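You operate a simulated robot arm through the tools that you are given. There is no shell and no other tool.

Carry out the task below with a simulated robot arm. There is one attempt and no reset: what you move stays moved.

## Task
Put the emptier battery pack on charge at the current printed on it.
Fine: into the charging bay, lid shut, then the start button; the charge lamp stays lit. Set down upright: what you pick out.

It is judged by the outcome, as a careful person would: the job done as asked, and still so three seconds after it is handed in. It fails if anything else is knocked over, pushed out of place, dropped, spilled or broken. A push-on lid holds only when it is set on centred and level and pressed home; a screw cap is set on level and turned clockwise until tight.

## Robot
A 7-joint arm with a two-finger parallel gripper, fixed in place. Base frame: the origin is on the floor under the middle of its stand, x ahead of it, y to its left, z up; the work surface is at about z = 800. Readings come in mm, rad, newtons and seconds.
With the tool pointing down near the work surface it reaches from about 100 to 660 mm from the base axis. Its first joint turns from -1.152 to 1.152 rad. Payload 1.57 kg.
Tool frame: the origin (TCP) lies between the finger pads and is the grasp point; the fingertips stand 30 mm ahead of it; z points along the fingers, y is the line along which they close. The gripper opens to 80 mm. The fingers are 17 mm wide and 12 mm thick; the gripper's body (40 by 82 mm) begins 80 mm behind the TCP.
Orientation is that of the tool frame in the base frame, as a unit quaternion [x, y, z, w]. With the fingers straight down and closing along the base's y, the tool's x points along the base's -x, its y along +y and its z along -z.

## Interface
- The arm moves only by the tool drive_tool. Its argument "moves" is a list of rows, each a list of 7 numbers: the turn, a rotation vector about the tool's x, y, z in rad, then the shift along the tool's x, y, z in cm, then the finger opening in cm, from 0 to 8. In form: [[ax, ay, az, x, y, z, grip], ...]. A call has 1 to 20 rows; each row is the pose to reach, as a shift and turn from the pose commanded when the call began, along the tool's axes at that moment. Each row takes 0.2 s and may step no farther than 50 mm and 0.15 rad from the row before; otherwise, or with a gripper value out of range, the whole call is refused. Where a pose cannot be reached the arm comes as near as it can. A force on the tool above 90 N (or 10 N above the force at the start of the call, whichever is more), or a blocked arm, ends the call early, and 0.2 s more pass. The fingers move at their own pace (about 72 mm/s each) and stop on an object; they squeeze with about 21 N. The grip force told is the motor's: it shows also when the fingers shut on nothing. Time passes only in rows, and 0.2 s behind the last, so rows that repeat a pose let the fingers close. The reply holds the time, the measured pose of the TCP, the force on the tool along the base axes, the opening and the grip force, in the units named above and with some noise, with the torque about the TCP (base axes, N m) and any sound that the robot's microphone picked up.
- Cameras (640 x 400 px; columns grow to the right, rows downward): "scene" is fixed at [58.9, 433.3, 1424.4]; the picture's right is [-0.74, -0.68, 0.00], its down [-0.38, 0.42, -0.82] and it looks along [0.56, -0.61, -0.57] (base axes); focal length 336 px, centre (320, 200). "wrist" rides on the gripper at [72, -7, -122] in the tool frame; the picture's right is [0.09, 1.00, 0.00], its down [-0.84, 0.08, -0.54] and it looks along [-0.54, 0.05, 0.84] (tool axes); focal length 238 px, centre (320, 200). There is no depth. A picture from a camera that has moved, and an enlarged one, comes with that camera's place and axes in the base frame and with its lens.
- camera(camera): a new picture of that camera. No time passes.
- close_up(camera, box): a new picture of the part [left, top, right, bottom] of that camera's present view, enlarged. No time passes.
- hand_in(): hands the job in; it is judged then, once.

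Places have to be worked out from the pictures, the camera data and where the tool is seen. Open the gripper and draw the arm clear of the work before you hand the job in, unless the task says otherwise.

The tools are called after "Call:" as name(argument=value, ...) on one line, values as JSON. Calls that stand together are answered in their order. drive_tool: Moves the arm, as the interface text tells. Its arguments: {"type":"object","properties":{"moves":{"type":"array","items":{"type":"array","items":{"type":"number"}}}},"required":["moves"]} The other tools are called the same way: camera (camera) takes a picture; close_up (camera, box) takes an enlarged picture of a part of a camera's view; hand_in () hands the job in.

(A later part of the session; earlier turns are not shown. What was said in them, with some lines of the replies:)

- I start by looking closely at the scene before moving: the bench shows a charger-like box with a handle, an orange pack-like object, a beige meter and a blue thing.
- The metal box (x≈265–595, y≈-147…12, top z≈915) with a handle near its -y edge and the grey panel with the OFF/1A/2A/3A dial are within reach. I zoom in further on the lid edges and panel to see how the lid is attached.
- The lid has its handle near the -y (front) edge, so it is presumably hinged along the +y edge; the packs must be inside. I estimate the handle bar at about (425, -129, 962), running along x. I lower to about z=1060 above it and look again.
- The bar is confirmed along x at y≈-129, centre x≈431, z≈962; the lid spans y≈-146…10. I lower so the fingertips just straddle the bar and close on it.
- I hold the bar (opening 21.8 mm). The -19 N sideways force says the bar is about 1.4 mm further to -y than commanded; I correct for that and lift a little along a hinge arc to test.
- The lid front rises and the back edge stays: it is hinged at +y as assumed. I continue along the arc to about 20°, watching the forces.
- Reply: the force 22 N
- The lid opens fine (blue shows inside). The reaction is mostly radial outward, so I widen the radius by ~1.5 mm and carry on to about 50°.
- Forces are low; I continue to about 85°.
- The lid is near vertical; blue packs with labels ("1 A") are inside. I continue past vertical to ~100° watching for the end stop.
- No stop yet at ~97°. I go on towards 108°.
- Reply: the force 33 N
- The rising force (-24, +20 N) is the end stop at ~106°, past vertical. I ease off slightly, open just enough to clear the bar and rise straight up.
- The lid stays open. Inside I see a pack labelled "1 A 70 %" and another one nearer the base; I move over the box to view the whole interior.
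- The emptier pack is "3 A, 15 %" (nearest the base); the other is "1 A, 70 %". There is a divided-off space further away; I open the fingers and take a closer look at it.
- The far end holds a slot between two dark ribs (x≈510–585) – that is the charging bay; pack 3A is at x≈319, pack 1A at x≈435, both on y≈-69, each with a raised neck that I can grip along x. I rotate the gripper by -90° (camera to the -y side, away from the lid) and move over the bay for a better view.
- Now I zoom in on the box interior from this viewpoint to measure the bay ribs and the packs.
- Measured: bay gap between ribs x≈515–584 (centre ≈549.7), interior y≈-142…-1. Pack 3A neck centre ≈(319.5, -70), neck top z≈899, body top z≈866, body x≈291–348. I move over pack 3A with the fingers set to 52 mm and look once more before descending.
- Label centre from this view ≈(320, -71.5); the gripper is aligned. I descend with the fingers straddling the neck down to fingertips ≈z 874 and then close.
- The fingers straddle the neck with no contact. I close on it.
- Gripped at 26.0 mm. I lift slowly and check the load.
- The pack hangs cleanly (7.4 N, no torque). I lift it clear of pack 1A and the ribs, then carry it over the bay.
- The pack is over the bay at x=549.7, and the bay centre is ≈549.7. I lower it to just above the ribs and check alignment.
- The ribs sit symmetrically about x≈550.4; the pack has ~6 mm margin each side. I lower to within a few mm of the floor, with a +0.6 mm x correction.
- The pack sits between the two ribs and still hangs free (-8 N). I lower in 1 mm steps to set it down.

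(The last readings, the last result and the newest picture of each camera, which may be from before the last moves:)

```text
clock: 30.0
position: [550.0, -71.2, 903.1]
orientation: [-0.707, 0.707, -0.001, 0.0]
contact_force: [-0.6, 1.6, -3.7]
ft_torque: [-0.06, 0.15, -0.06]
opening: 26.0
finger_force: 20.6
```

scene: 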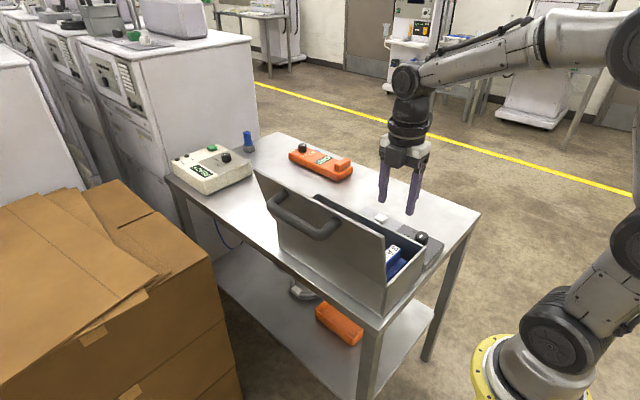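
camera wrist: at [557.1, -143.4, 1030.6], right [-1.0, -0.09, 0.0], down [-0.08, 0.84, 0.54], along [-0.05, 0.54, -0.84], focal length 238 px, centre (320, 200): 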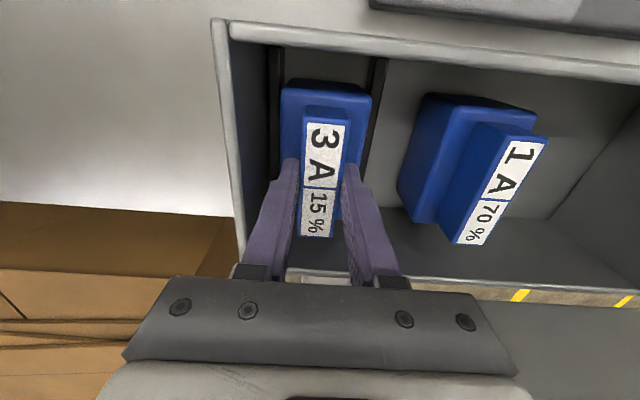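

The load is transferring to the floor (-8.2 → -3.7 N). One more half millimetre, then I open the fingers and check.

Call:
drive_tool(moves=[[0, 0, 0, 0, 0, 0.05, 1.5], [0, 0, 0, 0, 0, 0.05, 1.5], [0, 0, 0, 0, 0, 0.05, 3.0], [0, 0, 0, 0, 0, 0.05, 4.5], [0, 0, 0, 0, 0, 0.05, 4.5]])

Call:
camera(camera="wrist")

```text
clock: 31.2
position: [549.9, -71.5, 902.6]
orientation: [0.708, -0.707, 0.0, 0.0]
contact_force: [-0.4, 0.6, -0.4]
ft_torque: [0.0, -0.02, -0.05]
opening: 45.0
finger_force: 0.1
```

```text
taken
camera wrist: at [556.6, -143.6, 1025.9], right [-1.0, -0.09, 0.0], down [-0.08, 0.84, 0.54], along [-0.05, 0.54, -0.84], focal length 238 px, centre (320, 200)
```

wrist: 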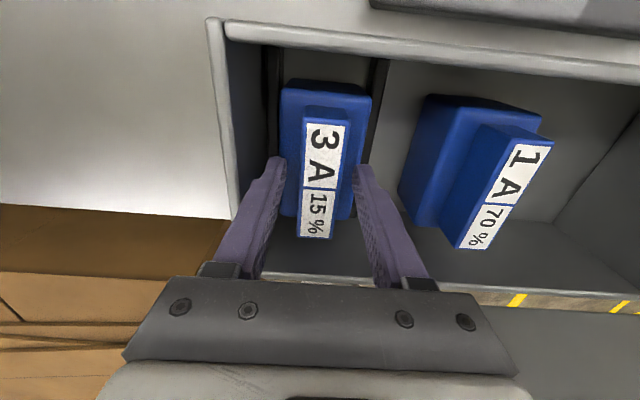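

Released upright in the bay. I raise the gripper straight up and verify from above.

Call:
drive_tool(moves=[[0, 0, 0, 0, 0, -2, 4.5], [0, 0, 0, 0, 0, -5, 4.5], [0, 0, 0, 0, 0, -9, 4.5], [0, 0, 0, 0, 0, -13, 4.5], [0, 0, 0, 0, 0, -17, 4.5], [0, 0, 0, 0, 0, -21, 4.5]])

Call:
camera(camera="wrist")

Call:
close_up(camera="wrist", box=[260, 20, 460, 170])

Call:
camera(camera="scene")

```text
clock: 32.6
position: [550.3, -71.1, 1114.4]
orientation: [0.707, -0.707, -0.001, 0.0]
contact_force: [-0.1, -0.2, 0.5]
ft_torque: [0.01, 0.03, -0.04]
opening: 45.2
finger_force: 0.0
```

```text
taken
camera wrist: at [557.8, -142.7, 1237.7], right [-1.0, -0.09, 0.0], down [-0.08, 0.84, 0.54], along [-0.05, 0.54, -0.84], focal length 238 px, centre (320, 200)
```

wrist: 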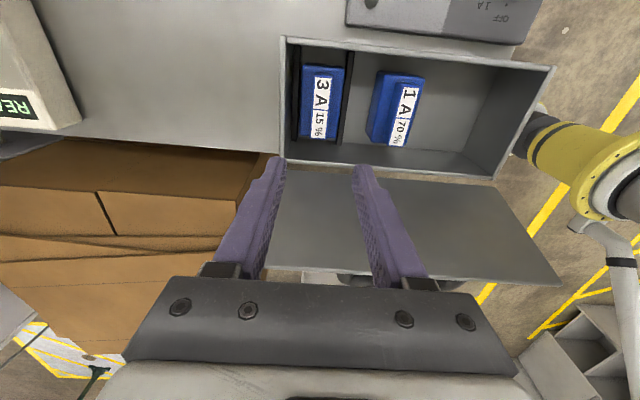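

```text
2.67 times, centred on (360, 95) of wrist
camera zoom: at [557.8, -142.7, 1237.7], right [-1.0, -0.09, 0.0], down [-0.08, 0.84, 0.54], along [-0.05, 0.54, -0.84], focal length 636 px, centre (213, 480)
```

zoom: 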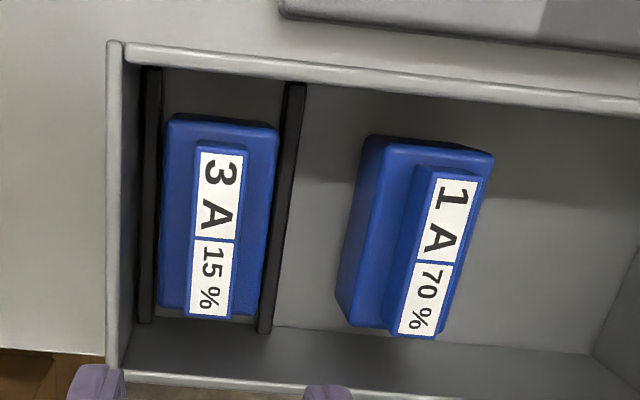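

```text
taken
```

scene: 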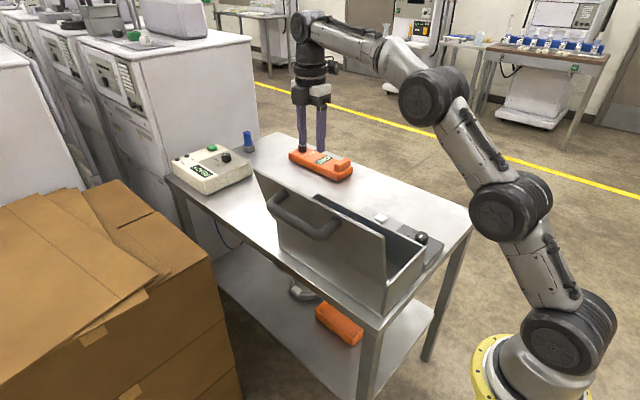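

Pack 3A sits squarely between the ribs and pack 1A is undisturbed. Now I return to the lid handle (bar at about y=100, TCP height 1050 when gripped), rotating the gripper back by +90°.

Call:
drive_tool(moves=[[0, 0, 0.143, 0, 1, -2, 3.6], [0, 0, 0.286, 0, 2, -3.72, 3.6], [0, 0, 0.428, -1, 3, -3.72, 3.6], [0, 0, 0.571, -2.5, 4, -3.72, 3.6], [0, 0, 0.714, -4, 5, -3.72, 3.6], [0, 0, 0.857, -6, 6, -3.72, 3.6], [0, 0, 1.0, -8, 7, -3.72, 3.6], [0, 0, 1.142, -10, 8, -3.72, 3.6], [0, 0, 1.285, -12, 9, -3.72, 3.6], [0, 0, 1.428, -14, 10, -3.72, 3.6], [0, 0, 1.5708, -16, 11.5, -3.72, 3.6], [0, 0, 1.5708, -17.3, 11.96, -3.72, 3.6], [0, 0, 1.5708, -17.3, 11.96, -3.72, 3.6]])

Call:
camera(camera="wrist")

Call:
close_up(camera="scene", box=[230, 90, 430, 250])

```text
clock: 35.4
position: [429.3, 102.2, 1149.4]
orientation: [0.0, 1.0, -0.001, 0.0]
contact_force: [0.8, -0.3, 0.3]
ft_torque: [0.01, 0.04, 0.02]
opening: 36.2
finger_force: 0.1
```

```text
taken
camera wrist: at [357.5, 94.9, 1272.3], right [-0.09, 1.0, 0.0], down [0.84, 0.08, 0.54], along [0.54, 0.05, -0.84], focal length 238 px, centre (320, 200)
```

wrist: 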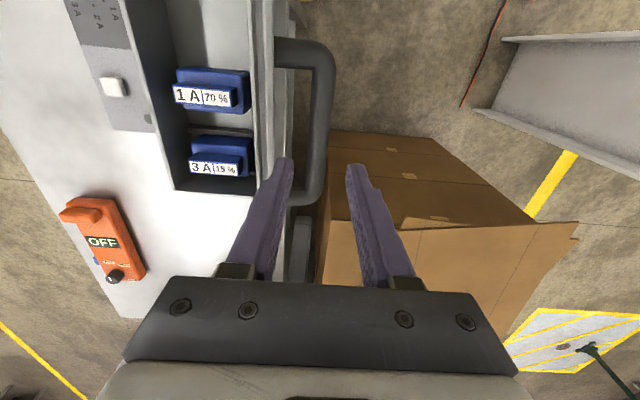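

```text
2.50 times, centred on (330, 170) of scene
camera zoom: at [58.9, 433.3, 1424.4], right [-0.74, -0.68, 0.0], down [-0.38, 0.42, -0.82], along [0.56, -0.61, -0.57], focal length 840 px, centre (295, 275)
```

zoom: 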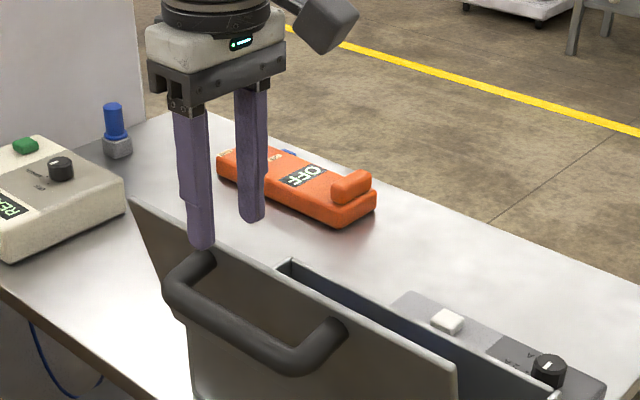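

The handle appears exactly as when I left it. I descend straight with the fingers straddling the bar and close.

Call:
drive_tool(moves=[[0, 0, 0, 0, 0, 4, 3.6], [0, 0, 0, 0, 0, 7, 3.6], [0, 0, 0, 0, 0, 9, 3.6], [0, 0, 0, 0, 0, 9.9, 3.6], [0, 0, 0, 0, 0, 9.9, 2], [0, 0, 0, 0, 0, 9.9, 1], [0, 0, 0, 0, 0, 9.9, 1]])

Call:
close_up(camera="scene", box=[230, 90, 430, 250])

```text
clock: 37.0
position: [429.9, 99.8, 1050.0]
orientation: [0.0, 1.0, -0.002, 0.0]
contact_force: [-1.1, -21.3, 1.7]
ft_torque: [-0.31, -0.25, -0.38]
opening: 21.6
finger_force: 34.6
```

```text
2.50 times, centred on (330, 170) of scene
camera zoom: at [58.9, 432.6, 1424.6], right [-0.74, -0.68, 0.0], down [-0.38, 0.42, -0.82], along [0.56, -0.61, -0.57], focal length 840 px, centre (295, 275)
```

zoom: 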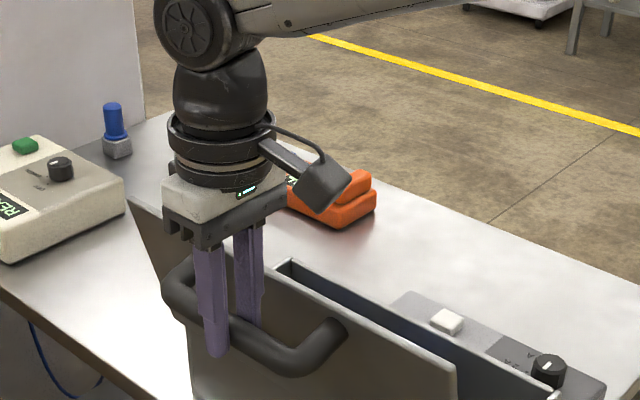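

Gripped (21.6 mm). I swing the lid back along the arc, first to about 50°.

Call:
drive_tool(moves=[[0, 0, 0, 0, -0.7, -0.5, 1], [0, 0, 0, 0, -1.5, -0.99, 1], [0, 0, 0, 0, -2.67, -1.61, 1], [0, 0, 0, 0, -3.88, -2.12, 1], [0, 0, 0, 0, -5.14, -2.52, 1], [0, 0, 0, 0, -6.43, -2.82, 1], [0, 0, 0, 0, -7.74, -3.0, 1], [0, 0, 0, 0, -9.06, -3.06, 1], [0, 0, 0, 0, -10.38, -3.01, 1], [0, 0, 0, 0, -11.69, -2.84, 1], [0, 0, 0, 0, -12.98, -2.56, 1], [0, 0, 0, 0, -14.25, -2.17, 1]])

Call:
close_up(camera="scene", box=[270, 130, 490, 310])

```text
clock: 39.6
position: [430.6, -40.8, 1071.8]
orientation: [-0.001, 1.0, -0.001, 0.0]
contact_force: [-6.6, 2.5, -0.2]
ft_torque: [0.28, 0.37, -0.29]
opening: 21.6
finger_force: 35.0
```

```text
2.22 times, centred on (380, 220) of scene
camera zoom: at [58.7, 433.4, 1424.4], right [-0.74, -0.68, 0.0], down [-0.38, 0.42, -0.82], along [0.56, -0.61, -0.57], focal length 746 px, centre (187, 156)
```

zoom: 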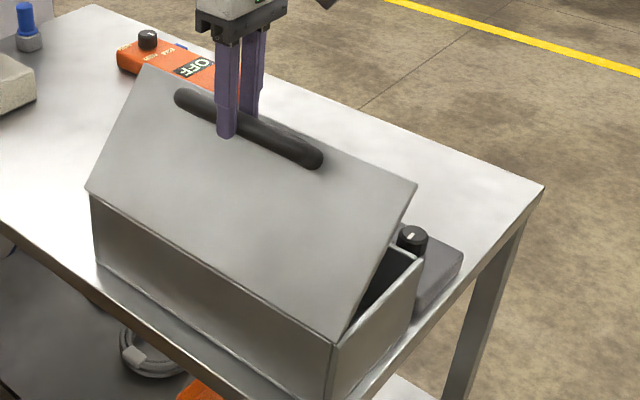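

Lid at ~50°, forces low. I continue closing to about 5°.

Call:
drive_tool(moves=[[0, 0, 0, 0, -1.22, 0.5, 1], [0, 0, 0, 0, -2.4, 1.1, 1], [0, 0, 0, 0, -3.51, 1.8, 1], [0, 0, 0, 0, -4.57, 2.6, 1], [0, 0, 0, 0, -5.55, 3.49, 1], [0, 0, 0, 0, -6.44, 4.46, 1], [0, 0, 0, 0, -7.25, 5.51, 1], [0, 0, 0, 0, -7.97, 6.62, 1], [0, 0, 0, 0, -8.59, 7.79, 1]])

Call:
close_up(camera="scene", box=[270, 130, 490, 310])

```text
clock: 41.6
position: [431.2, -127.8, 994.5]
orientation: [-0.001, 1.0, 0.001, 0.0]
contact_force: [6.2, 7.5, -4.4]
ft_torque: [0.39, -0.31, -0.13]
opening: 21.8
finger_force: 34.7
```

```text
2.22 times, centred on (380, 220) of scene
camera zoom: at [59.1, 433.5, 1424.3], right [-0.74, -0.68, 0.0], down [-0.38, 0.42, -0.82], along [0.56, -0.61, -0.57], focal length 746 px, centre (187, 156)
```

zoom: 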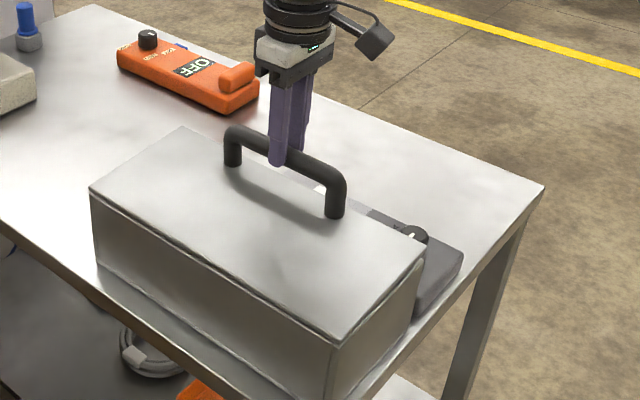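

Nearly closed. I lower the last ~12 mm in small steps until it seats.

Call:
drive_tool(moves=[[0, 0, 0, 0, -0.15, 0.4, 1], [0, 0, 0, 0, -0.25, 0.8, 1], [0, 0, 0, 0, -0.33, 1.1, 1], [0, 0, 0, 0, -0.35, 1.25, 1], [0, 0, 0, 0, -0.35, 1.25, 1]])

Call:
close_up(camera="scene", box=[270, 130, 490, 310])

```text
clock: 42.8
position: [431.0, -130.7, 983.1]
orientation: [-0.001, 1.0, 0.0, 0.001]
contact_force: [-3.6, 14.2, 23.9]
ft_torque: [0.42, 0.03, -0.04]
opening: 21.8
finger_force: 34.9
```

```text
2.22 times, centred on (380, 220) of scene
camera zoom: at [58.5, 433.8, 1424.2], right [-0.74, -0.68, 0.0], down [-0.38, 0.42, -0.82], along [0.56, -0.61, -0.57], focal length 746 px, centre (187, 156)
```

zoom: 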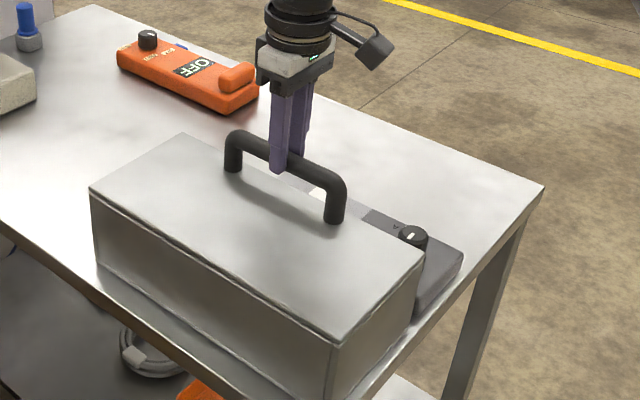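

The upward reaction of 24 N at the original handle height shows the lid is seated. I open the fingers and rise, then look at the panel.

Call:
drive_tool(moves=[[0, 0, 0, 0, 0.05, -0.1, 1], [0, 0, 0, 0, 0.05, -0.1, 4.5], [0, 0, 0, 0, 0.05, -0.1, 4.5], [0, 0, 0, 0, 0, -2, 4.5], [0, 0, 0, 0, 0, -5, 4.5], [0, 0, 0, 0, 0, -9, 4.5], [0, 0, 0, 2, -4, -12, 4.5], [0, 0, 0, 6, -7, -12, 4.5], [0, 0, 0, 9, -9, -12, 4.5]])

Call:
camera(camera="wrist")

Call:
camera(camera="scene")

```text
refused: row 7 steps farther than a row can; nothing moved
```

```text
taken
camera wrist: at [358.7, -136.6, 1106.2], right [-0.09, 1.0, 0.0], down [0.83, 0.08, 0.55], along [0.54, 0.05, -0.84], focal length 238 px, centre (320, 200)
```

wrist: 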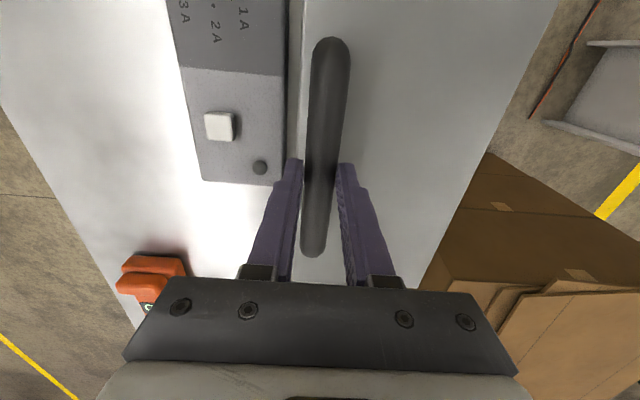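

```text
taken
```

scene: 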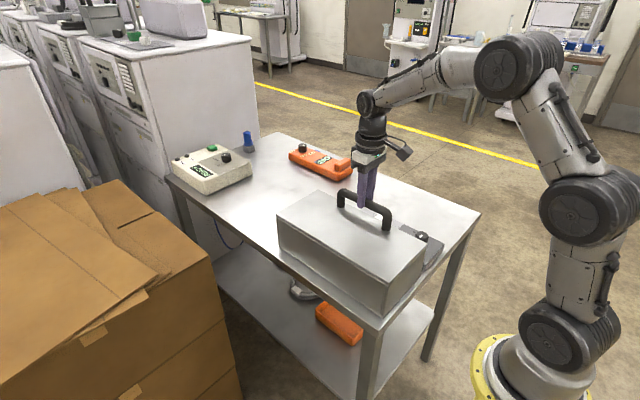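

One row stepped too far, so nothing moved; I split it into smaller steps and send it again.

Call:
drive_tool(moves=[[0, 0, 0, 0, 0.05, -0.1, 1], [0, 0, 0, 0, 0.05, -0.1, 4.5], [0, 0, 0, 0, 0.05, -0.1, 4.5], [0, 0, 0, 0, 0, -2, 4.5], [0, 0, 0, 0, 0, -5, 4.5], [0, 0, 0, 0, 0, -9, 4.5], [0, 0, 0, 1, -2, -11, 4.5], [0, 0, 0, 3, -4, -12, 4.5], [0, 0, 0, 6, -6, -12, 4.5], [0, 0, 0, 8, -8, -12, 4.5]])

Call:
camera(camera="wrist")

Call:
close_up(camera="wrist", box=[230, 0, 410, 130])

Call:
camera(camera="scene")

```text
clock: 45.0
position: [348.2, -210.0, 1102.2]
orientation: [-0.001, 1.0, -0.001, 0.0]
contact_force: [0.6, 0.5, -0.6]
ft_torque: [0.03, -0.02, 0.01]
opening: 45.2
finger_force: 0.0
```

```text
taken
camera wrist: at [276.8, -217.0, 1225.4], right [-0.09, 1.0, 0.0], down [0.84, 0.08, 0.54], along [0.54, 0.05, -0.84], focal length 238 px, centre (320, 200)
```

wrist: 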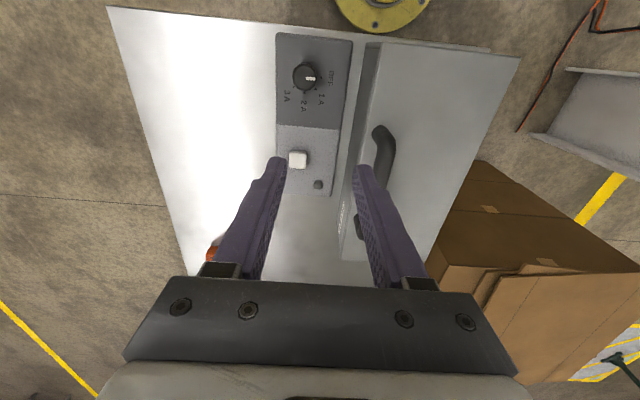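

```text
3.08 times, centred on (320, 65) of wrist
camera zoom: at [276.8, -217.0, 1225.4], right [-0.09, 1.0, 0.0], down [0.84, 0.08, 0.54], along [0.54, 0.05, -0.84], focal length 733 px, centre (320, 615)
```

zoom: 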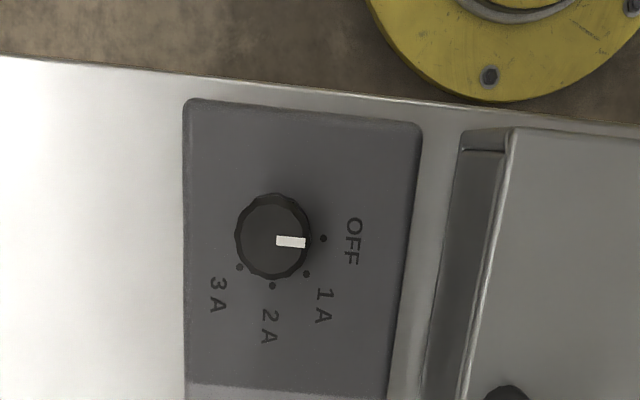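

```text
taken
```

scene: 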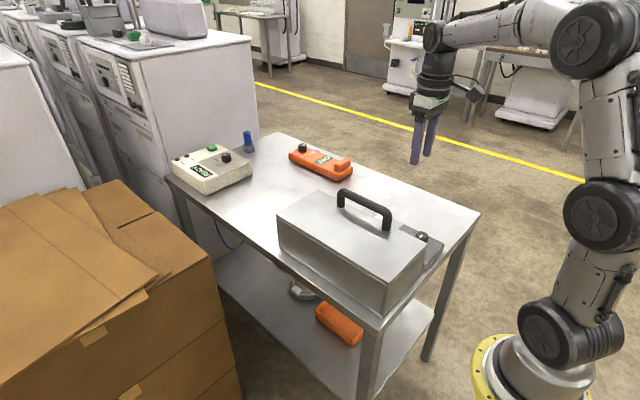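

The lid is shut and flat. From two views I place the panel top at z≈834, the knob centre at about (313.7, -235.2) with diameter ≈35 mm and top ≈z 853, and the marks OFF/1A/2A/3A at 45° steps clockwise from +y. OFF→3A is +135° about tool z, so I pre-rotate by -135° above the knob.

Call:
drive_tool(moves=[[0, 0, -0.147, 0.5, -0.3, 0, 5], [0, 0, -0.294, 1.0, -0.6, 0, 5], [0, 0, -0.442, 1.5, -0.9, 0, 5], [0, 0, -0.589, 2.0, -1.2, 0, 5], [0, 0, -0.736, 2.5, -1.5, 0, 5], [0, 0, -0.884, 3.0, -1.8, 0, 5], [0, 0, -1.031, 3.3, -2.1, 0, 5], [0, 0, -1.178, 3.63, -2.38, 0, 5], [0, 0, -1.325, 3.63, -2.38, 0, 5], [0, 0, -1.473, 3.63, -2.38, 0, 5], [0, 0, -1.62, 3.63, -2.38, 0, 5], [0, 0, -1.767, 3.63, -2.38, 0, 5], [0, 0, -1.914, 3.63, -2.38, 0, 5], [0, 0, -2.062, 3.63, -2.38, 0, 5], [0, 0, -2.209, 3.63, -2.38, 0, 5], [0, 0, -2.356, 3.63, -2.38, 0, 5], [0, 0, -2.356, 3.63, -2.38, 0, 5]])

Call:
camera(camera="wrist")

Call:
camera(camera="scene")

```text
clock: 48.6
position: [314.2, -234.3, 1102.4]
orientation: [0.925, -0.381, 0.0, 0.0]
contact_force: [0.4, -0.2, -0.5]
ft_torque: [-0.01, 0.02, -0.03]
opening: 50.0
finger_force: 0.0
```

```text
taken
camera wrist: at [369.7, -279.8, 1225.4], right [-0.64, -0.77, 0.0], down [-0.65, 0.54, 0.54], along [-0.42, 0.35, -0.84], focal length 238 px, centre (320, 200)
```

wrist: 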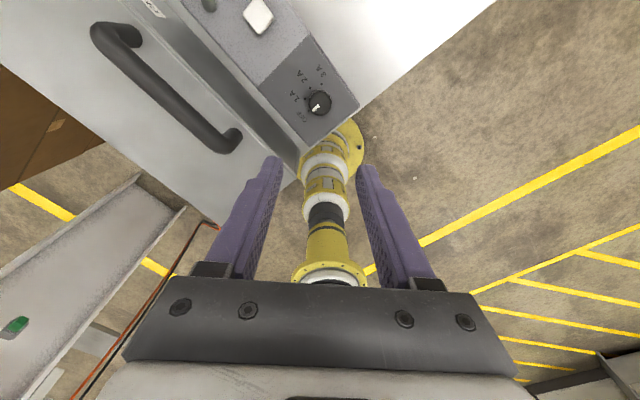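

```text
taken
```

scene: 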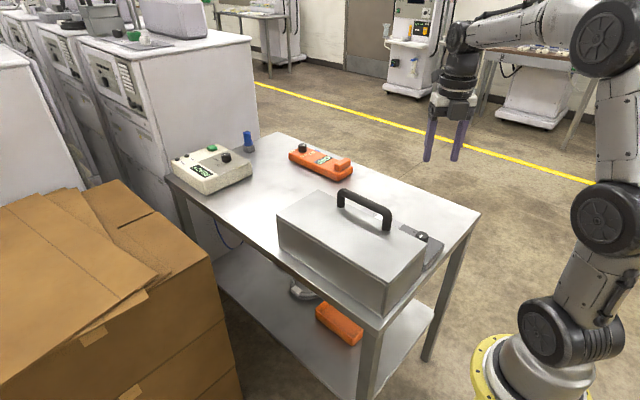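

The -135° pre-rotation is reached and the arm is over the knob. I descend to about z=930 and check alignment.

Call:
drive_tool(moves=[[0, 0, 0, 0, 0, 4.5, 5], [0, 0, 0, 0, 0, 9, 5], [0, 0, 0, 0, 0, 13.5, 5], [0, 0, 0, 0, 0, 17.2, 5], [0, 0, 0, 0, 0, 17.2, 5]])

Call:
camera(camera="wrist")

Call:
close_up(camera="wrist", box=[250, 60, 400, 190])

Call:
close_up(camera="scene", box=[360, 150, 490, 290])

```text
clock: 49.8
position: [315.0, -234.4, 930.3]
orientation: [0.924, -0.383, 0.0, 0.0]
contact_force: [0.8, -0.6, 0.7]
ft_torque: [-0.01, 0.0, -0.01]
opening: 50.0
finger_force: 0.0
```

```text
taken
camera wrist: at [371.0, -280.9, 1053.1], right [-0.64, -0.77, 0.0], down [-0.65, 0.54, 0.54], along [-0.42, 0.35, -0.84], focal length 238 px, centre (320, 200)
```

wrist: 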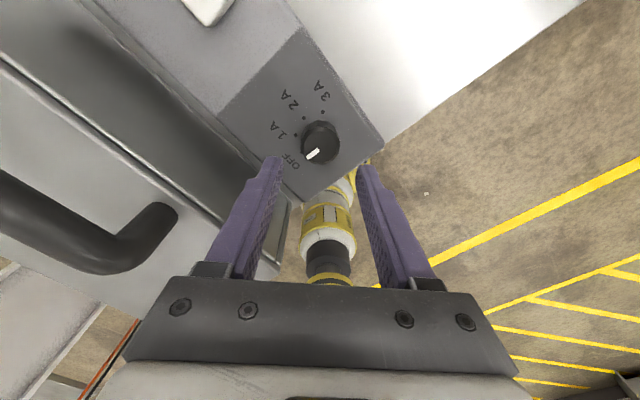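

```text
3.08 times, centred on (325, 125) of wrist
camera zoom: at [371.0, -280.9, 1053.1], right [-0.64, -0.77, 0.0], down [-0.65, 0.54, 0.54], along [-0.42, 0.35, -0.84], focal length 733 px, centre (305, 431)
```

zoom: 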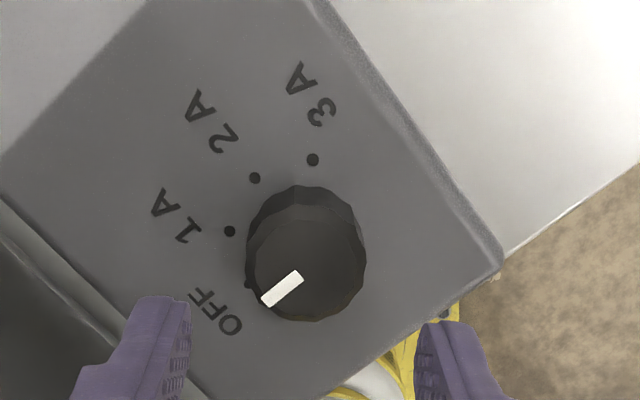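

```text
2.86 times, centred on (425, 220) of scene
camera zoom: at [58.9, 433.3, 1424.4], right [-0.74, -0.68, 0.0], down [-0.38, 0.42, -0.82], along [0.56, -0.61, -0.57], focal length 960 px, centre (20, 143)
```

zoom: 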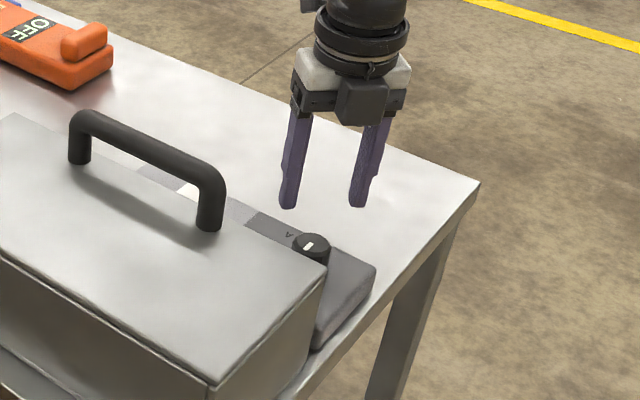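

The knob is centred under the tool within ~1 mm, and 3A lies exactly 135° clockwise of OFF. I descend so the fingertips are about 5 mm above the panel and close gently on the knob.

Call:
drive_tool(moves=[[0, 0, 0, 0.05, 0, 2.5, 5], [0, 0, 0, 0.05, 0, 4.5, 5], [0, 0, 0, 0.05, 0, 5.6, 5], [0, 0, 0, 0.05, 0, 6.1, 5], [0, 0, 0, 0.05, 0, 6.1, 5]])

Call:
close_up(camera="scene", box=[380, 180, 470, 270])

Call:
close_up(camera="wrist", box=[240, 90, 400, 210])

```text
clock: 51.0
position: [315.4, -235.5, 869.5]
orientation: [0.924, -0.383, 0.001, 0.0]
contact_force: [-0.1, -1.0, 0.2]
ft_torque: [-0.02, -0.04, -0.01]
opening: 49.9
finger_force: 0.0
```

```text
4.44 times, centred on (425, 225) of scene
camera zoom: at [58.9, 433.3, 1424.4], right [-0.74, -0.68, 0.0], down [-0.38, 0.42, -0.82], along [0.56, -0.61, -0.57], focal length 1493 px, centre (-147, 89)
```

zoom: 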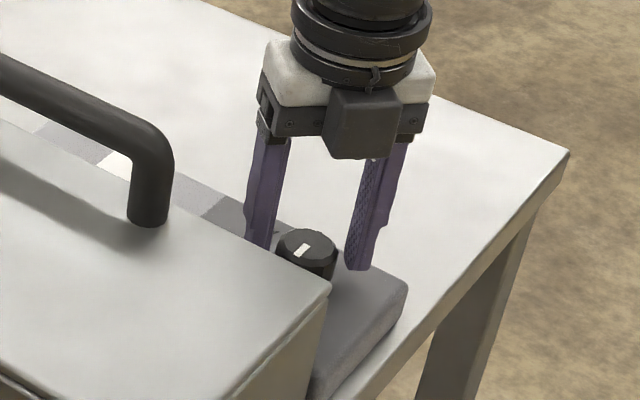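

```text
3.33 times, centred on (320, 150) of wrist
camera zoom: at [370.9, -281.1, 992.0], right [-0.64, -0.77, 0.0], down [-0.65, 0.54, 0.54], along [-0.42, 0.35, -0.84], focal length 794 px, centre (320, 367)
```

zoom: 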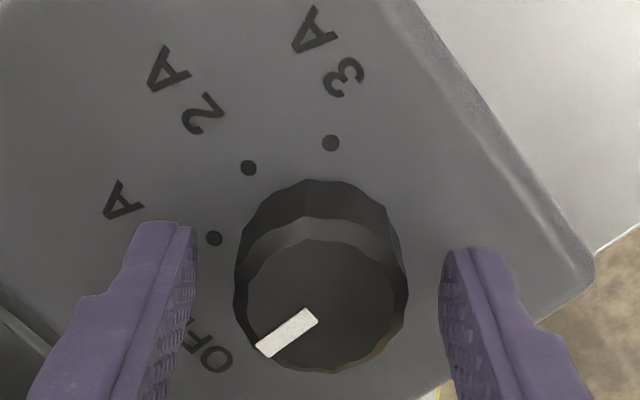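

The knob is centred between the fingertips. I close on it.

Call:
drive_tool(moves=[[0, 0, 0, 0, 0, 0, 4], [0, 0, 0, 0, 0, 0, 3], [0, 0, 0, 0, 0, 0, 2.5], [0, 0, 0, 0, 0, 0, 2.5]])

Call:
close_up(camera="wrist", box=[240, 90, 400, 210])

```text
clock: 52.0
position: [314.7, -233.6, 869.0]
orientation: [0.924, -0.383, 0.0, 0.0]
contact_force: [-0.9, -0.8, -2.5]
ft_torque: [-0.18, -0.09, -0.01]
opening: 33.5
finger_force: 41.4
```

```text
3.33 times, centred on (320, 150) of wrist
camera zoom: at [370.9, -281.2, 992.1], right [-0.64, -0.77, 0.0], down [-0.65, 0.54, 0.54], along [-0.42, 0.35, -0.84], focal length 794 px, centre (320, 367)
```

zoom: 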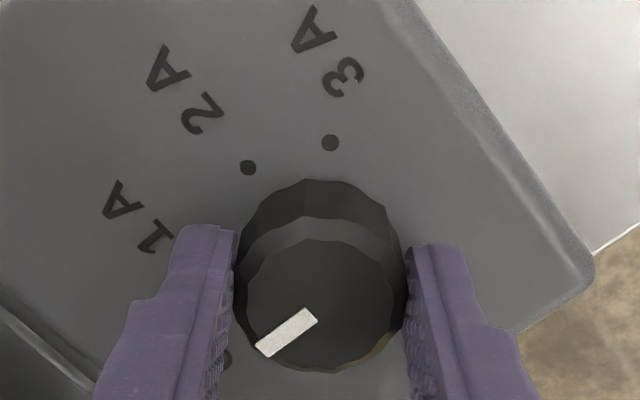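

Gripped at 33.5 mm with little side force. I turn it +0.44 rad first and watch the response.

Call:
drive_tool(moves=[[0, 0, 0.11, 0, 0, 0, 2.5], [0, 0, 0.22, 0, 0, 0, 2.5], [0, 0, 0.33, 0, 0, 0, 2.5], [0, 0, 0.44, 0, 0, 0, 2.5], [0, 0, 0.44, 0, 0, 0, 2.5]])

Call:
close_up(camera="wrist", box=[240, 90, 400, 210])

```text
clock: 53.2
position: [314.5, -235.2, 869.5]
orientation: [0.818, -0.576, 0.001, 0.0]
contact_force: [1.0, -1.8, -3.1]
ft_torque: [-0.44, -0.41, -0.01]
opening: 33.6
finger_force: 41.5
```

```text
3.33 times, centred on (320, 150) of wrist
camera zoom: at [345.6, -300.4, 992.2], right [-0.91, -0.42, 0.0], down [-0.36, 0.76, 0.54], along [-0.23, 0.49, -0.84], focal length 794 px, centre (320, 367)
```

zoom: 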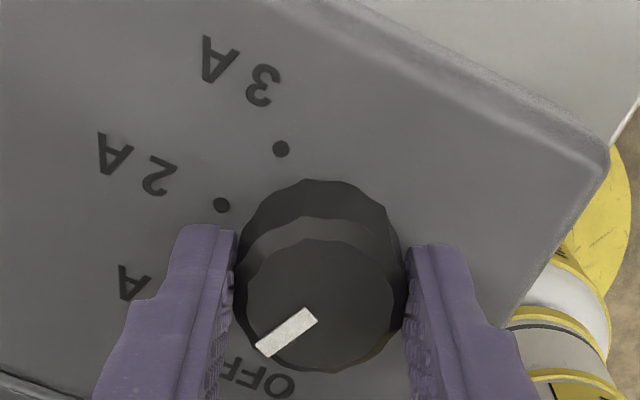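

The knob turns with the fingers (mark fixed relative to them). I turn the remaining 1.916 rad to 3A.

Call:
drive_tool(moves=[[0, 0, 0.137, 0, 0, 0, 2.5], [0, 0, 0.274, 0, 0, 0, 2.5], [0, 0, 0.411, 0, 0, 0, 2.5], [0, 0, 0.547, 0, 0, 0, 2.5], [0, 0, 0.684, 0, 0, 0, 2.5], [0, 0, 0.821, 0, 0, 0, 2.5], [0, 0, 0.958, 0, 0, 0, 2.5], [0, 0, 1.095, 0, 0, 0, 2.5], [0, 0, 1.232, 0, 0, 0, 2.5], [0, 0, 1.369, 0, 0, 0, 2.5], [0, 0, 1.505, 0, 0, 0, 2.5], [0, 0, 1.642, 0, 0, 0, 2.5], [0, 0, 1.779, 0, 0, 0, 2.5], [0, 0, 1.916, 0, 0, 0, 2.5], [0, 0, 1.916, 0, 0, 0, 2.5]])

Call:
close_up(camera="wrist", box=[240, 90, 400, 210])

Call:
close_up(camera="scene", box=[380, 180, 470, 270])

```text
clock: 56.4
position: [314.2, -234.9, 869.5]
orientation: [0.001, 1.0, 0.0, 0.0]
contact_force: [5.0, 2.1, -4.1]
ft_torque: [0.02, -1.36, 0.13]
opening: 33.5
finger_force: 41.5
```

```text
3.33 times, centred on (320, 150) of wrist
camera zoom: at [242.9, -241.5, 992.2], right [-0.09, 1.0, 0.0], down [0.84, 0.08, 0.54], along [0.54, 0.05, -0.84], focal length 794 px, centre (320, 367)
```

zoom: 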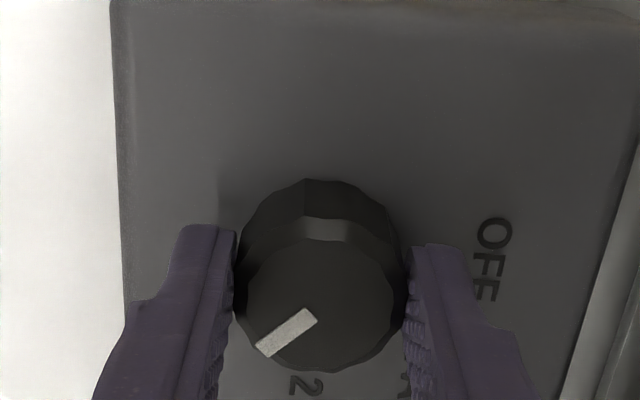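

```text
4.44 times, centred on (425, 225) of scene
camera zoom: at [59.0, 433.3, 1424.4], right [-0.74, -0.68, 0.0], down [-0.38, 0.42, -0.82], along [0.56, -0.61, -0.57], focal length 1493 px, centre (-147, 89)
```

zoom: 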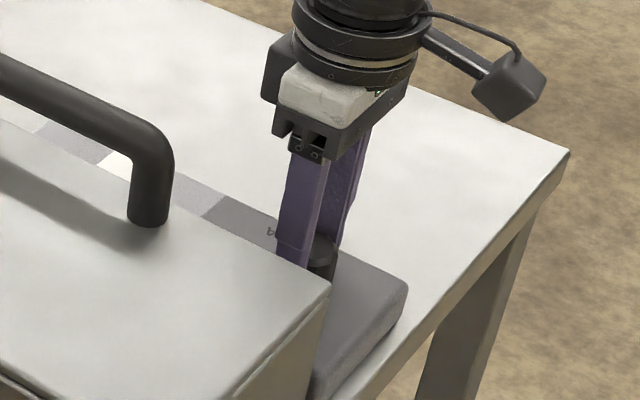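

The mark now points to where 3A should be. I open, rise, and check the setting.

Call:
drive_tool(moves=[[0, 0, 0, 0, 0, 0, 4], [0, 0, 0, 0, 0, 0, 5], [0, 0, 0, 0, 0, -2, 5], [0, 0, 0, 0, 0, -6, 5], [0, 0, 0, 0, 0, -10, 5], [0, 0, 0, 0, 0, -14, 5]])

Call:
camera(camera="wrist")

Call:
close_up(camera="wrist", box=[250, 50, 390, 170])

```text
clock: 57.8
position: [314.4, -233.9, 1008.7]
orientation: [0.0, 1.0, 0.002, 0.0]
contact_force: [0.1, -0.1, 1.1]
ft_torque: [-0.02, -0.02, -0.01]
opening: 50.0
finger_force: 0.0
```

```text
taken
camera wrist: at [242.8, -240.5, 1132.1], right [-0.09, 1.0, 0.0], down [0.84, 0.08, 0.54], along [0.54, 0.05, -0.84], focal length 238 px, centre (320, 200)
```

wrist: 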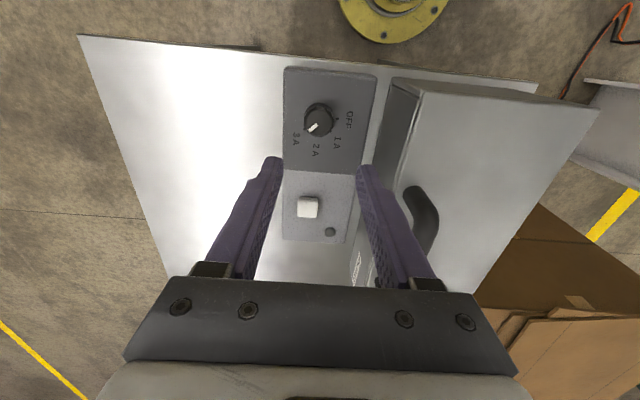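

```text
3.33 times, centred on (320, 110) of wrist
camera zoom: at [242.8, -240.5, 1132.1], right [-0.09, 1.0, 0.0], down [0.84, 0.08, 0.54], along [0.54, 0.05, -0.84], focal length 794 px, centre (320, 500)
```

zoom: 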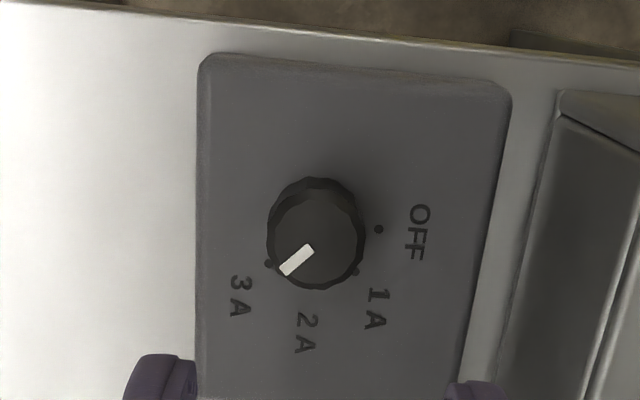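

The mark points at 3A. I zoom in closer to check the precise angle, and the lamp/button too.

Call:
close_up(camera="wrist", box=[285, 90, 355, 150])

Call:
close_up(camera="wrist", box=[270, 170, 370, 250])

```text
6.67 times, centred on (320, 120) of wrist
camera zoom: at [242.8, -240.5, 1132.1], right [-0.09, 1.0, 0.0], down [0.84, 0.08, 0.54], along [0.54, 0.05, -0.84], focal length 1589 px, centre (320, 733)
```

zoom: 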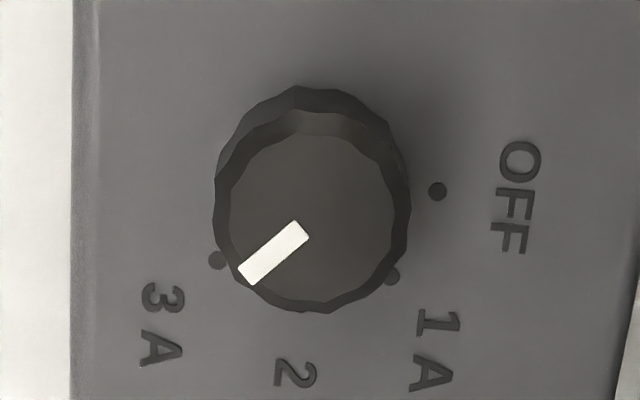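

```text
5.00 times, centred on (320, 210) of wrist
camera zoom: at [242.8, -240.5, 1132.1], right [-0.09, 1.0, 0.0], down [0.84, 0.08, 0.54], along [0.54, 0.05, -0.84], focal length 1192 px, centre (320, 150)
```

zoom: 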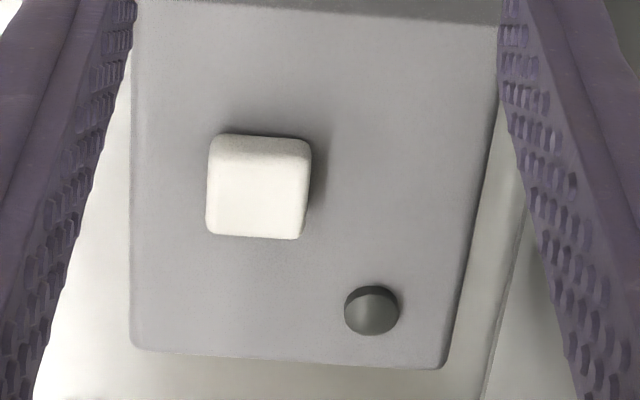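

The mark is exactly at 135° = 3A. The white start button is at about (443, -240) with its top at z≈843. I close the fingers and move to hover above it.

Call:
drive_tool(moves=[[0, 0, 0, -3, -0.1, 0, 2], [0, 0, 0, -6, -0.2, 0, 0], [0, 0, 0, -9, -0.3, 0, 0], [0, 0, 0, -12, -0.45, 0, 0], [0, 0, 0, -12.9, -0.45, 3, 0], [0, 0, 0, -12.9, -0.45, 7, 0], [0, 0, 0, -12.9, -0.45, 10, 0], [0, 0, 0, -12.9, -0.45, 10, 0]])

Call:
camera(camera="wrist")

Call:
close_up(camera="wrist", box=[240, 90, 400, 210])

Call:
close_up(camera="scene", box=[320, 120, 460, 260])

```text
clock: 59.6
position: [445.0, -238.9, 910.1]
orientation: [-0.001, 1.0, 0.0, 0.0]
contact_force: [-0.1, -0.3, 0.0]
ft_torque: [-0.01, -0.03, -0.01]
opening: 0.1
finger_force: 20.9
```

```text
taken
camera wrist: at [373.5, -246.8, 1032.4], right [-0.09, 1.0, 0.0], down [0.84, 0.08, 0.54], along [0.54, 0.05, -0.84], focal length 238 px, centre (320, 200)
```

wrist: 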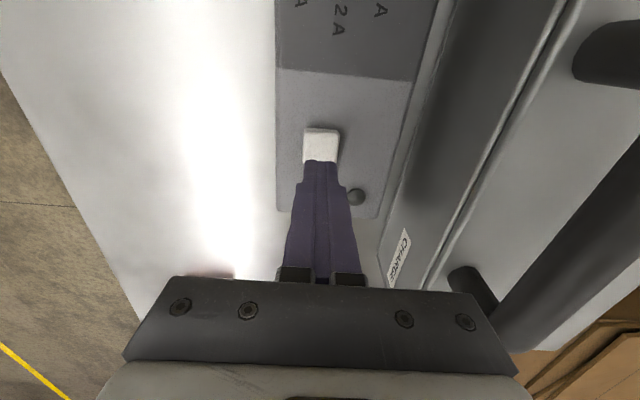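

```text
3.33 times, centred on (320, 150) of wrist
camera zoom: at [373.5, -246.8, 1032.4], right [-0.09, 1.0, 0.0], down [0.84, 0.08, 0.54], along [0.54, 0.05, -0.84], focal length 794 px, centre (320, 367)
```

zoom: 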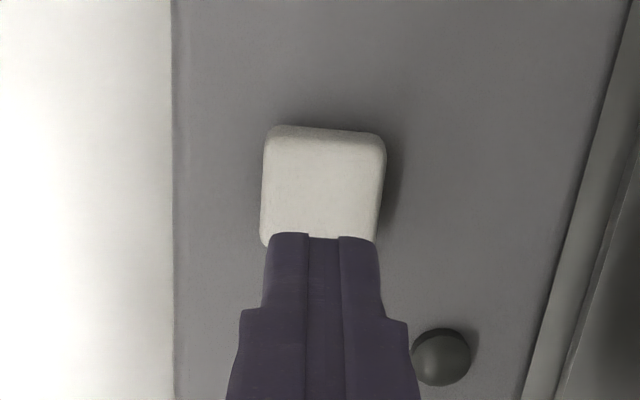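

```text
2.86 times, centred on (390, 190) of scene
camera zoom: at [58.9, 433.3, 1424.4], right [-0.74, -0.68, 0.0], down [-0.38, 0.42, -0.82], along [0.56, -0.61, -0.57], focal length 960 px, centre (120, 229)
```

zoom: 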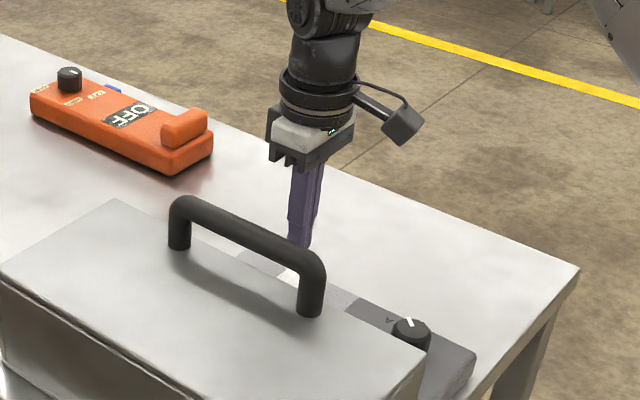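

A "CHARGE" label on the box front by the far slot confirms the bay. The closed fingertips are over the button (centre within ~3 mm). I lower to just above it, then press in small steps.

Call:
drive_tool(moves=[[0, 0, 0, 0.2, 0, 1.5, 0], [0, 0, 0, 0.2, 0, 2.8, 0], [0, 0, 0, 0.2, 0, 3.3, 0], [0, 0, 0, 0.2, 0, 3.5, 0], [0, 0, 0, 0.2, 0, 3.5, 0]])

Call:
close_up(camera="wrist", box=[240, 110, 400, 230])

```text
clock: 60.8
position: [442.2, -239.3, 874.3]
orientation: [0.0, 1.0, 0.001, -0.001]
contact_force: [-0.2, -1.3, 1.9]
ft_torque: [0.0, 0.04, 0.01]
opening: 0.0
finger_force: 21.1
```

```text
3.33 times, centred on (320, 170) of wrist
camera zoom: at [370.1, -246.4, 996.7], right [-0.09, 1.0, 0.0], down [0.84, 0.08, 0.54], along [0.54, 0.05, -0.84], focal length 794 px, centre (320, 300)
```

zoom: 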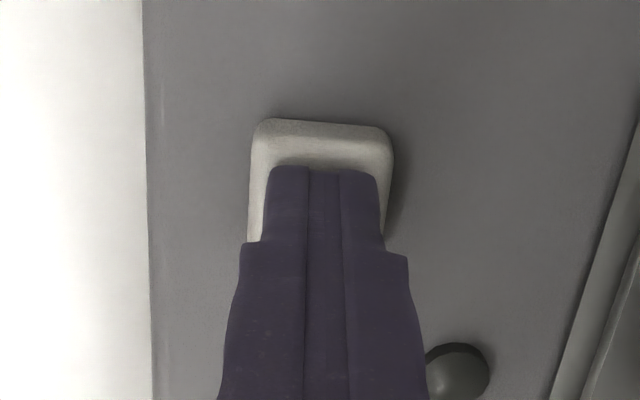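

Fingertips are on the button (≈2 N). I press down in 1 mm steps.

Call:
drive_tool(moves=[[0, 0, 0, 0, 0, 0.1, 0], [0, 0, 0, 0, 0, 0.2, 0], [0, 0, 0, 0, 0, 0.3, 0], [0, 0, 0, 0, 0, 0.3, 0]])

Call:
close_up(camera="wrist", box=[240, 110, 400, 230])

```text
clock: 61.8
position: [442.9, -239.2, 872.1]
orientation: [0.0, 1.0, 0.0, 0.001]
contact_force: [1.1, -0.8, 1.6]
ft_torque: [-0.05, -0.06, -0.03]
opening: 0.0
finger_force: 21.7
heard: click
```

```text
3.33 times, centred on (320, 170) of wrist
camera zoom: at [370.1, -246.1, 994.2], right [-0.09, 1.0, 0.0], down [0.84, 0.08, 0.54], along [0.54, 0.05, -0.84], focal length 794 px, centre (320, 300)
```

zoom: 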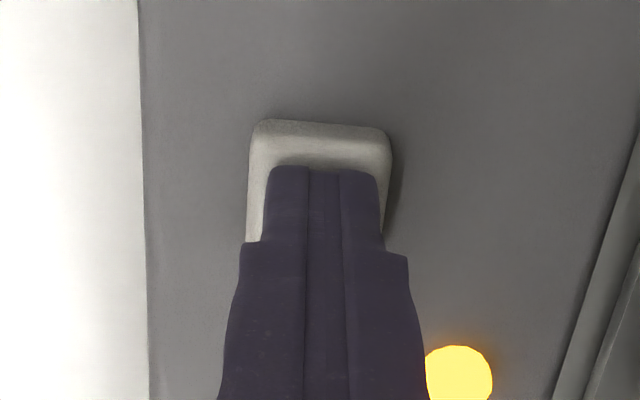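

A click was heard and the charge lamp is lit. I lift off straight up and check that the lamp stays lit.

Call:
drive_tool(moves=[[0, 0, 0, 0, 0, -1, 0], [0, 0, 0, 0, 0, -4, 0], [0, 0, 0, 0, 0, -8, 0], [0, 0, 0, 0, 0, -12, 2], [0, 0, 0, 0, 0, -16, 5], [0, 0, 0, 0, 0, -20, 8], [0, 0, 0, 3, 0, -23, 8], [0, 0, 0, 6, 0, -25, 8], [0, 0, 0, 9, 0, -25, 8]])

Call:
camera(camera="wrist")

Call:
camera(camera="scene")

```text
clock: 63.8
position: [351.1, -238.7, 1120.9]
orientation: [0.0, 1.0, 0.0, 0.0]
contact_force: [0.0, -0.2, -0.5]
ft_torque: [0.04, -0.01, 0.0]
opening: 80.4
finger_force: 0.1
```

```text
taken
camera wrist: at [279.2, -245.5, 1242.6], right [-0.09, 1.0, 0.0], down [0.84, 0.08, 0.54], along [0.54, 0.05, -0.84], focal length 238 px, centre (320, 200)
```

wrist: 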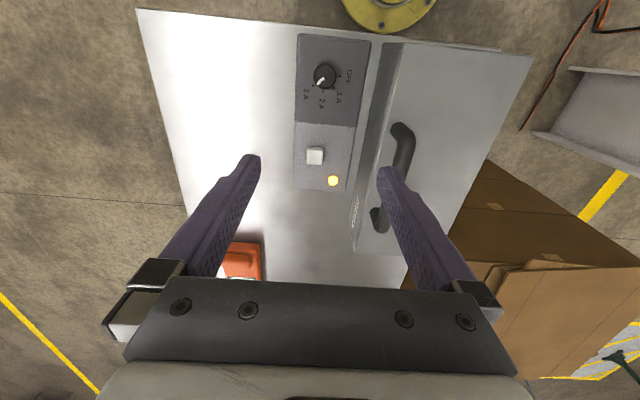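

```text
taken
```

scene: 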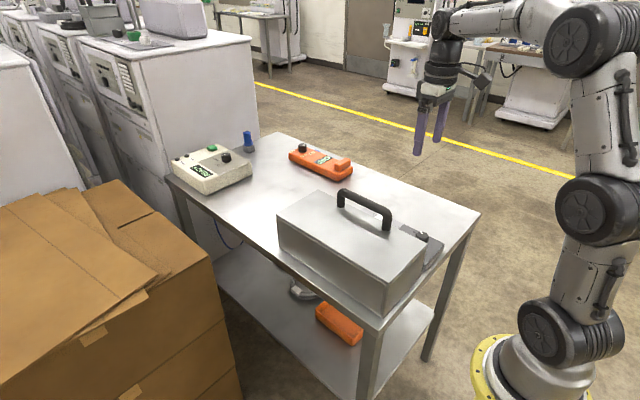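

The lamp is still lit, lid shut, knob at 3A, gripper open and clear. I wait a few seconds in place to confirm the lamp stays on.

Call:
drive_tool(moves=[[0, 0, 0, 0, 0, -2, 8], [0, 0, 0, 0, 0, -4, 8], [0, 0, 0, 0, 0, -4, 8], [0, 0, 0, 0, 0, -4, 8], [0, 0, 0, 0, 0, -4, 8], [0, 0, 0, 0, 0, -4, 8], [0, 0, 0, 0, 0, -4, 8], [0, 0, 0, 0, 0, -4, 8], [0, 0, 0, 0, 0, -4, 8], [0, 0, 0, 0, 0, -4, 8], [0, 0, 0, 0, 0, -4, 8], [0, 0, 0, 0, 0, -4, 8], [0, 0, 0, 0, 0, -4, 8], [0, 0, 0, 0, 0, -4, 8], [0, 0, 0, 0, 0, -4, 8], [0, 0, 0, 0, 0, -4, 8]])

Call:
close_up(camera="wrist", box=[260, 20, 420, 220])

Call:
close_up(camera="scene", box=[270, 170, 490, 310])

```text
clock: 67.2
position: [351.5, -239.0, 1162.5]
orientation: [0.0, 1.0, 0.0, 0.0]
contact_force: [-0.3, -0.1, 0.7]
ft_torque: [0.01, -0.01, -0.01]
opening: 80.1
finger_force: 0.1
```

```text
2.00 times, centred on (340, 120) of wrist
camera zoom: at [279.9, -245.8, 1284.5], right [-0.09, 1.0, 0.0], down [0.84, 0.08, 0.54], along [0.54, 0.05, -0.84], focal length 477 px, centre (280, 360)
```

zoom: 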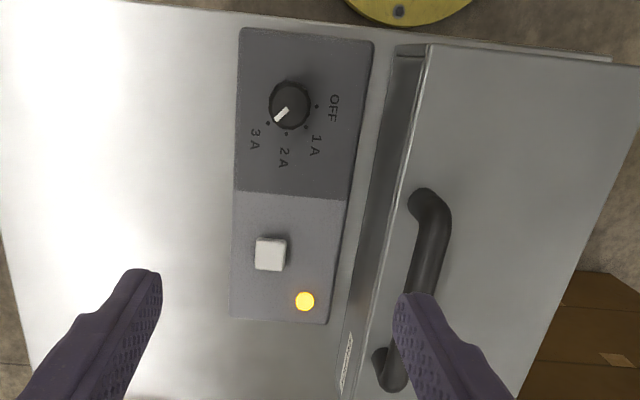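

```text
2.86 times, centred on (380, 240) of scene
camera zoom: at [58.9, 433.3, 1424.4], right [-0.74, -0.68, 0.0], down [-0.38, 0.42, -0.82], along [0.56, -0.61, -0.57], focal length 960 px, centre (149, 86)
```

zoom: 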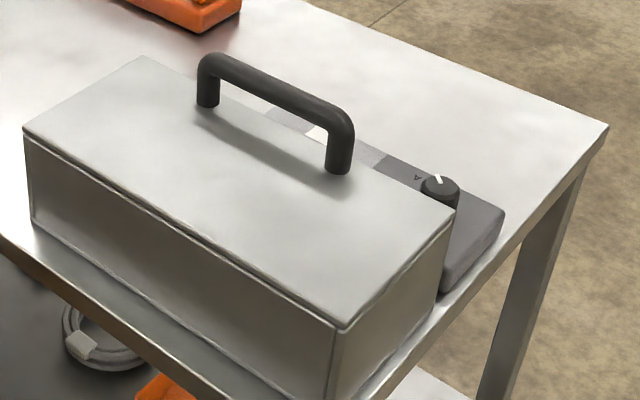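

After more than 3 s the lamp is still lit, the dial is on 3 A, the lid is shut, nothing else has moved, and the arm is clear with the gripper open. I hand the job in.

Call:
hand_in()

```text
The job is handed in.
```

The emptier pack (labelled 3 A, 15 %) is on charge at 3 A, and I have handed the job in.

- **Pack:** it stands upright in the bay marked "CHARGE". The other pack (1 A, 70 %) stayed where it was.
- **Lid:** shut and seated.
- **Dial:** turned from OFF to 3 A; the mark lines up with the 3 A position.
- **Start button:** it clicked when pressed and the charge lamp came on. The lamp was still lit more than three seconds later, just before I handed in.

In the final pictures nothing else on the bench had been disturbed. The arm was raised clear with the gripper open. The hand-in reply gave no result, so I don't know how it was judged.
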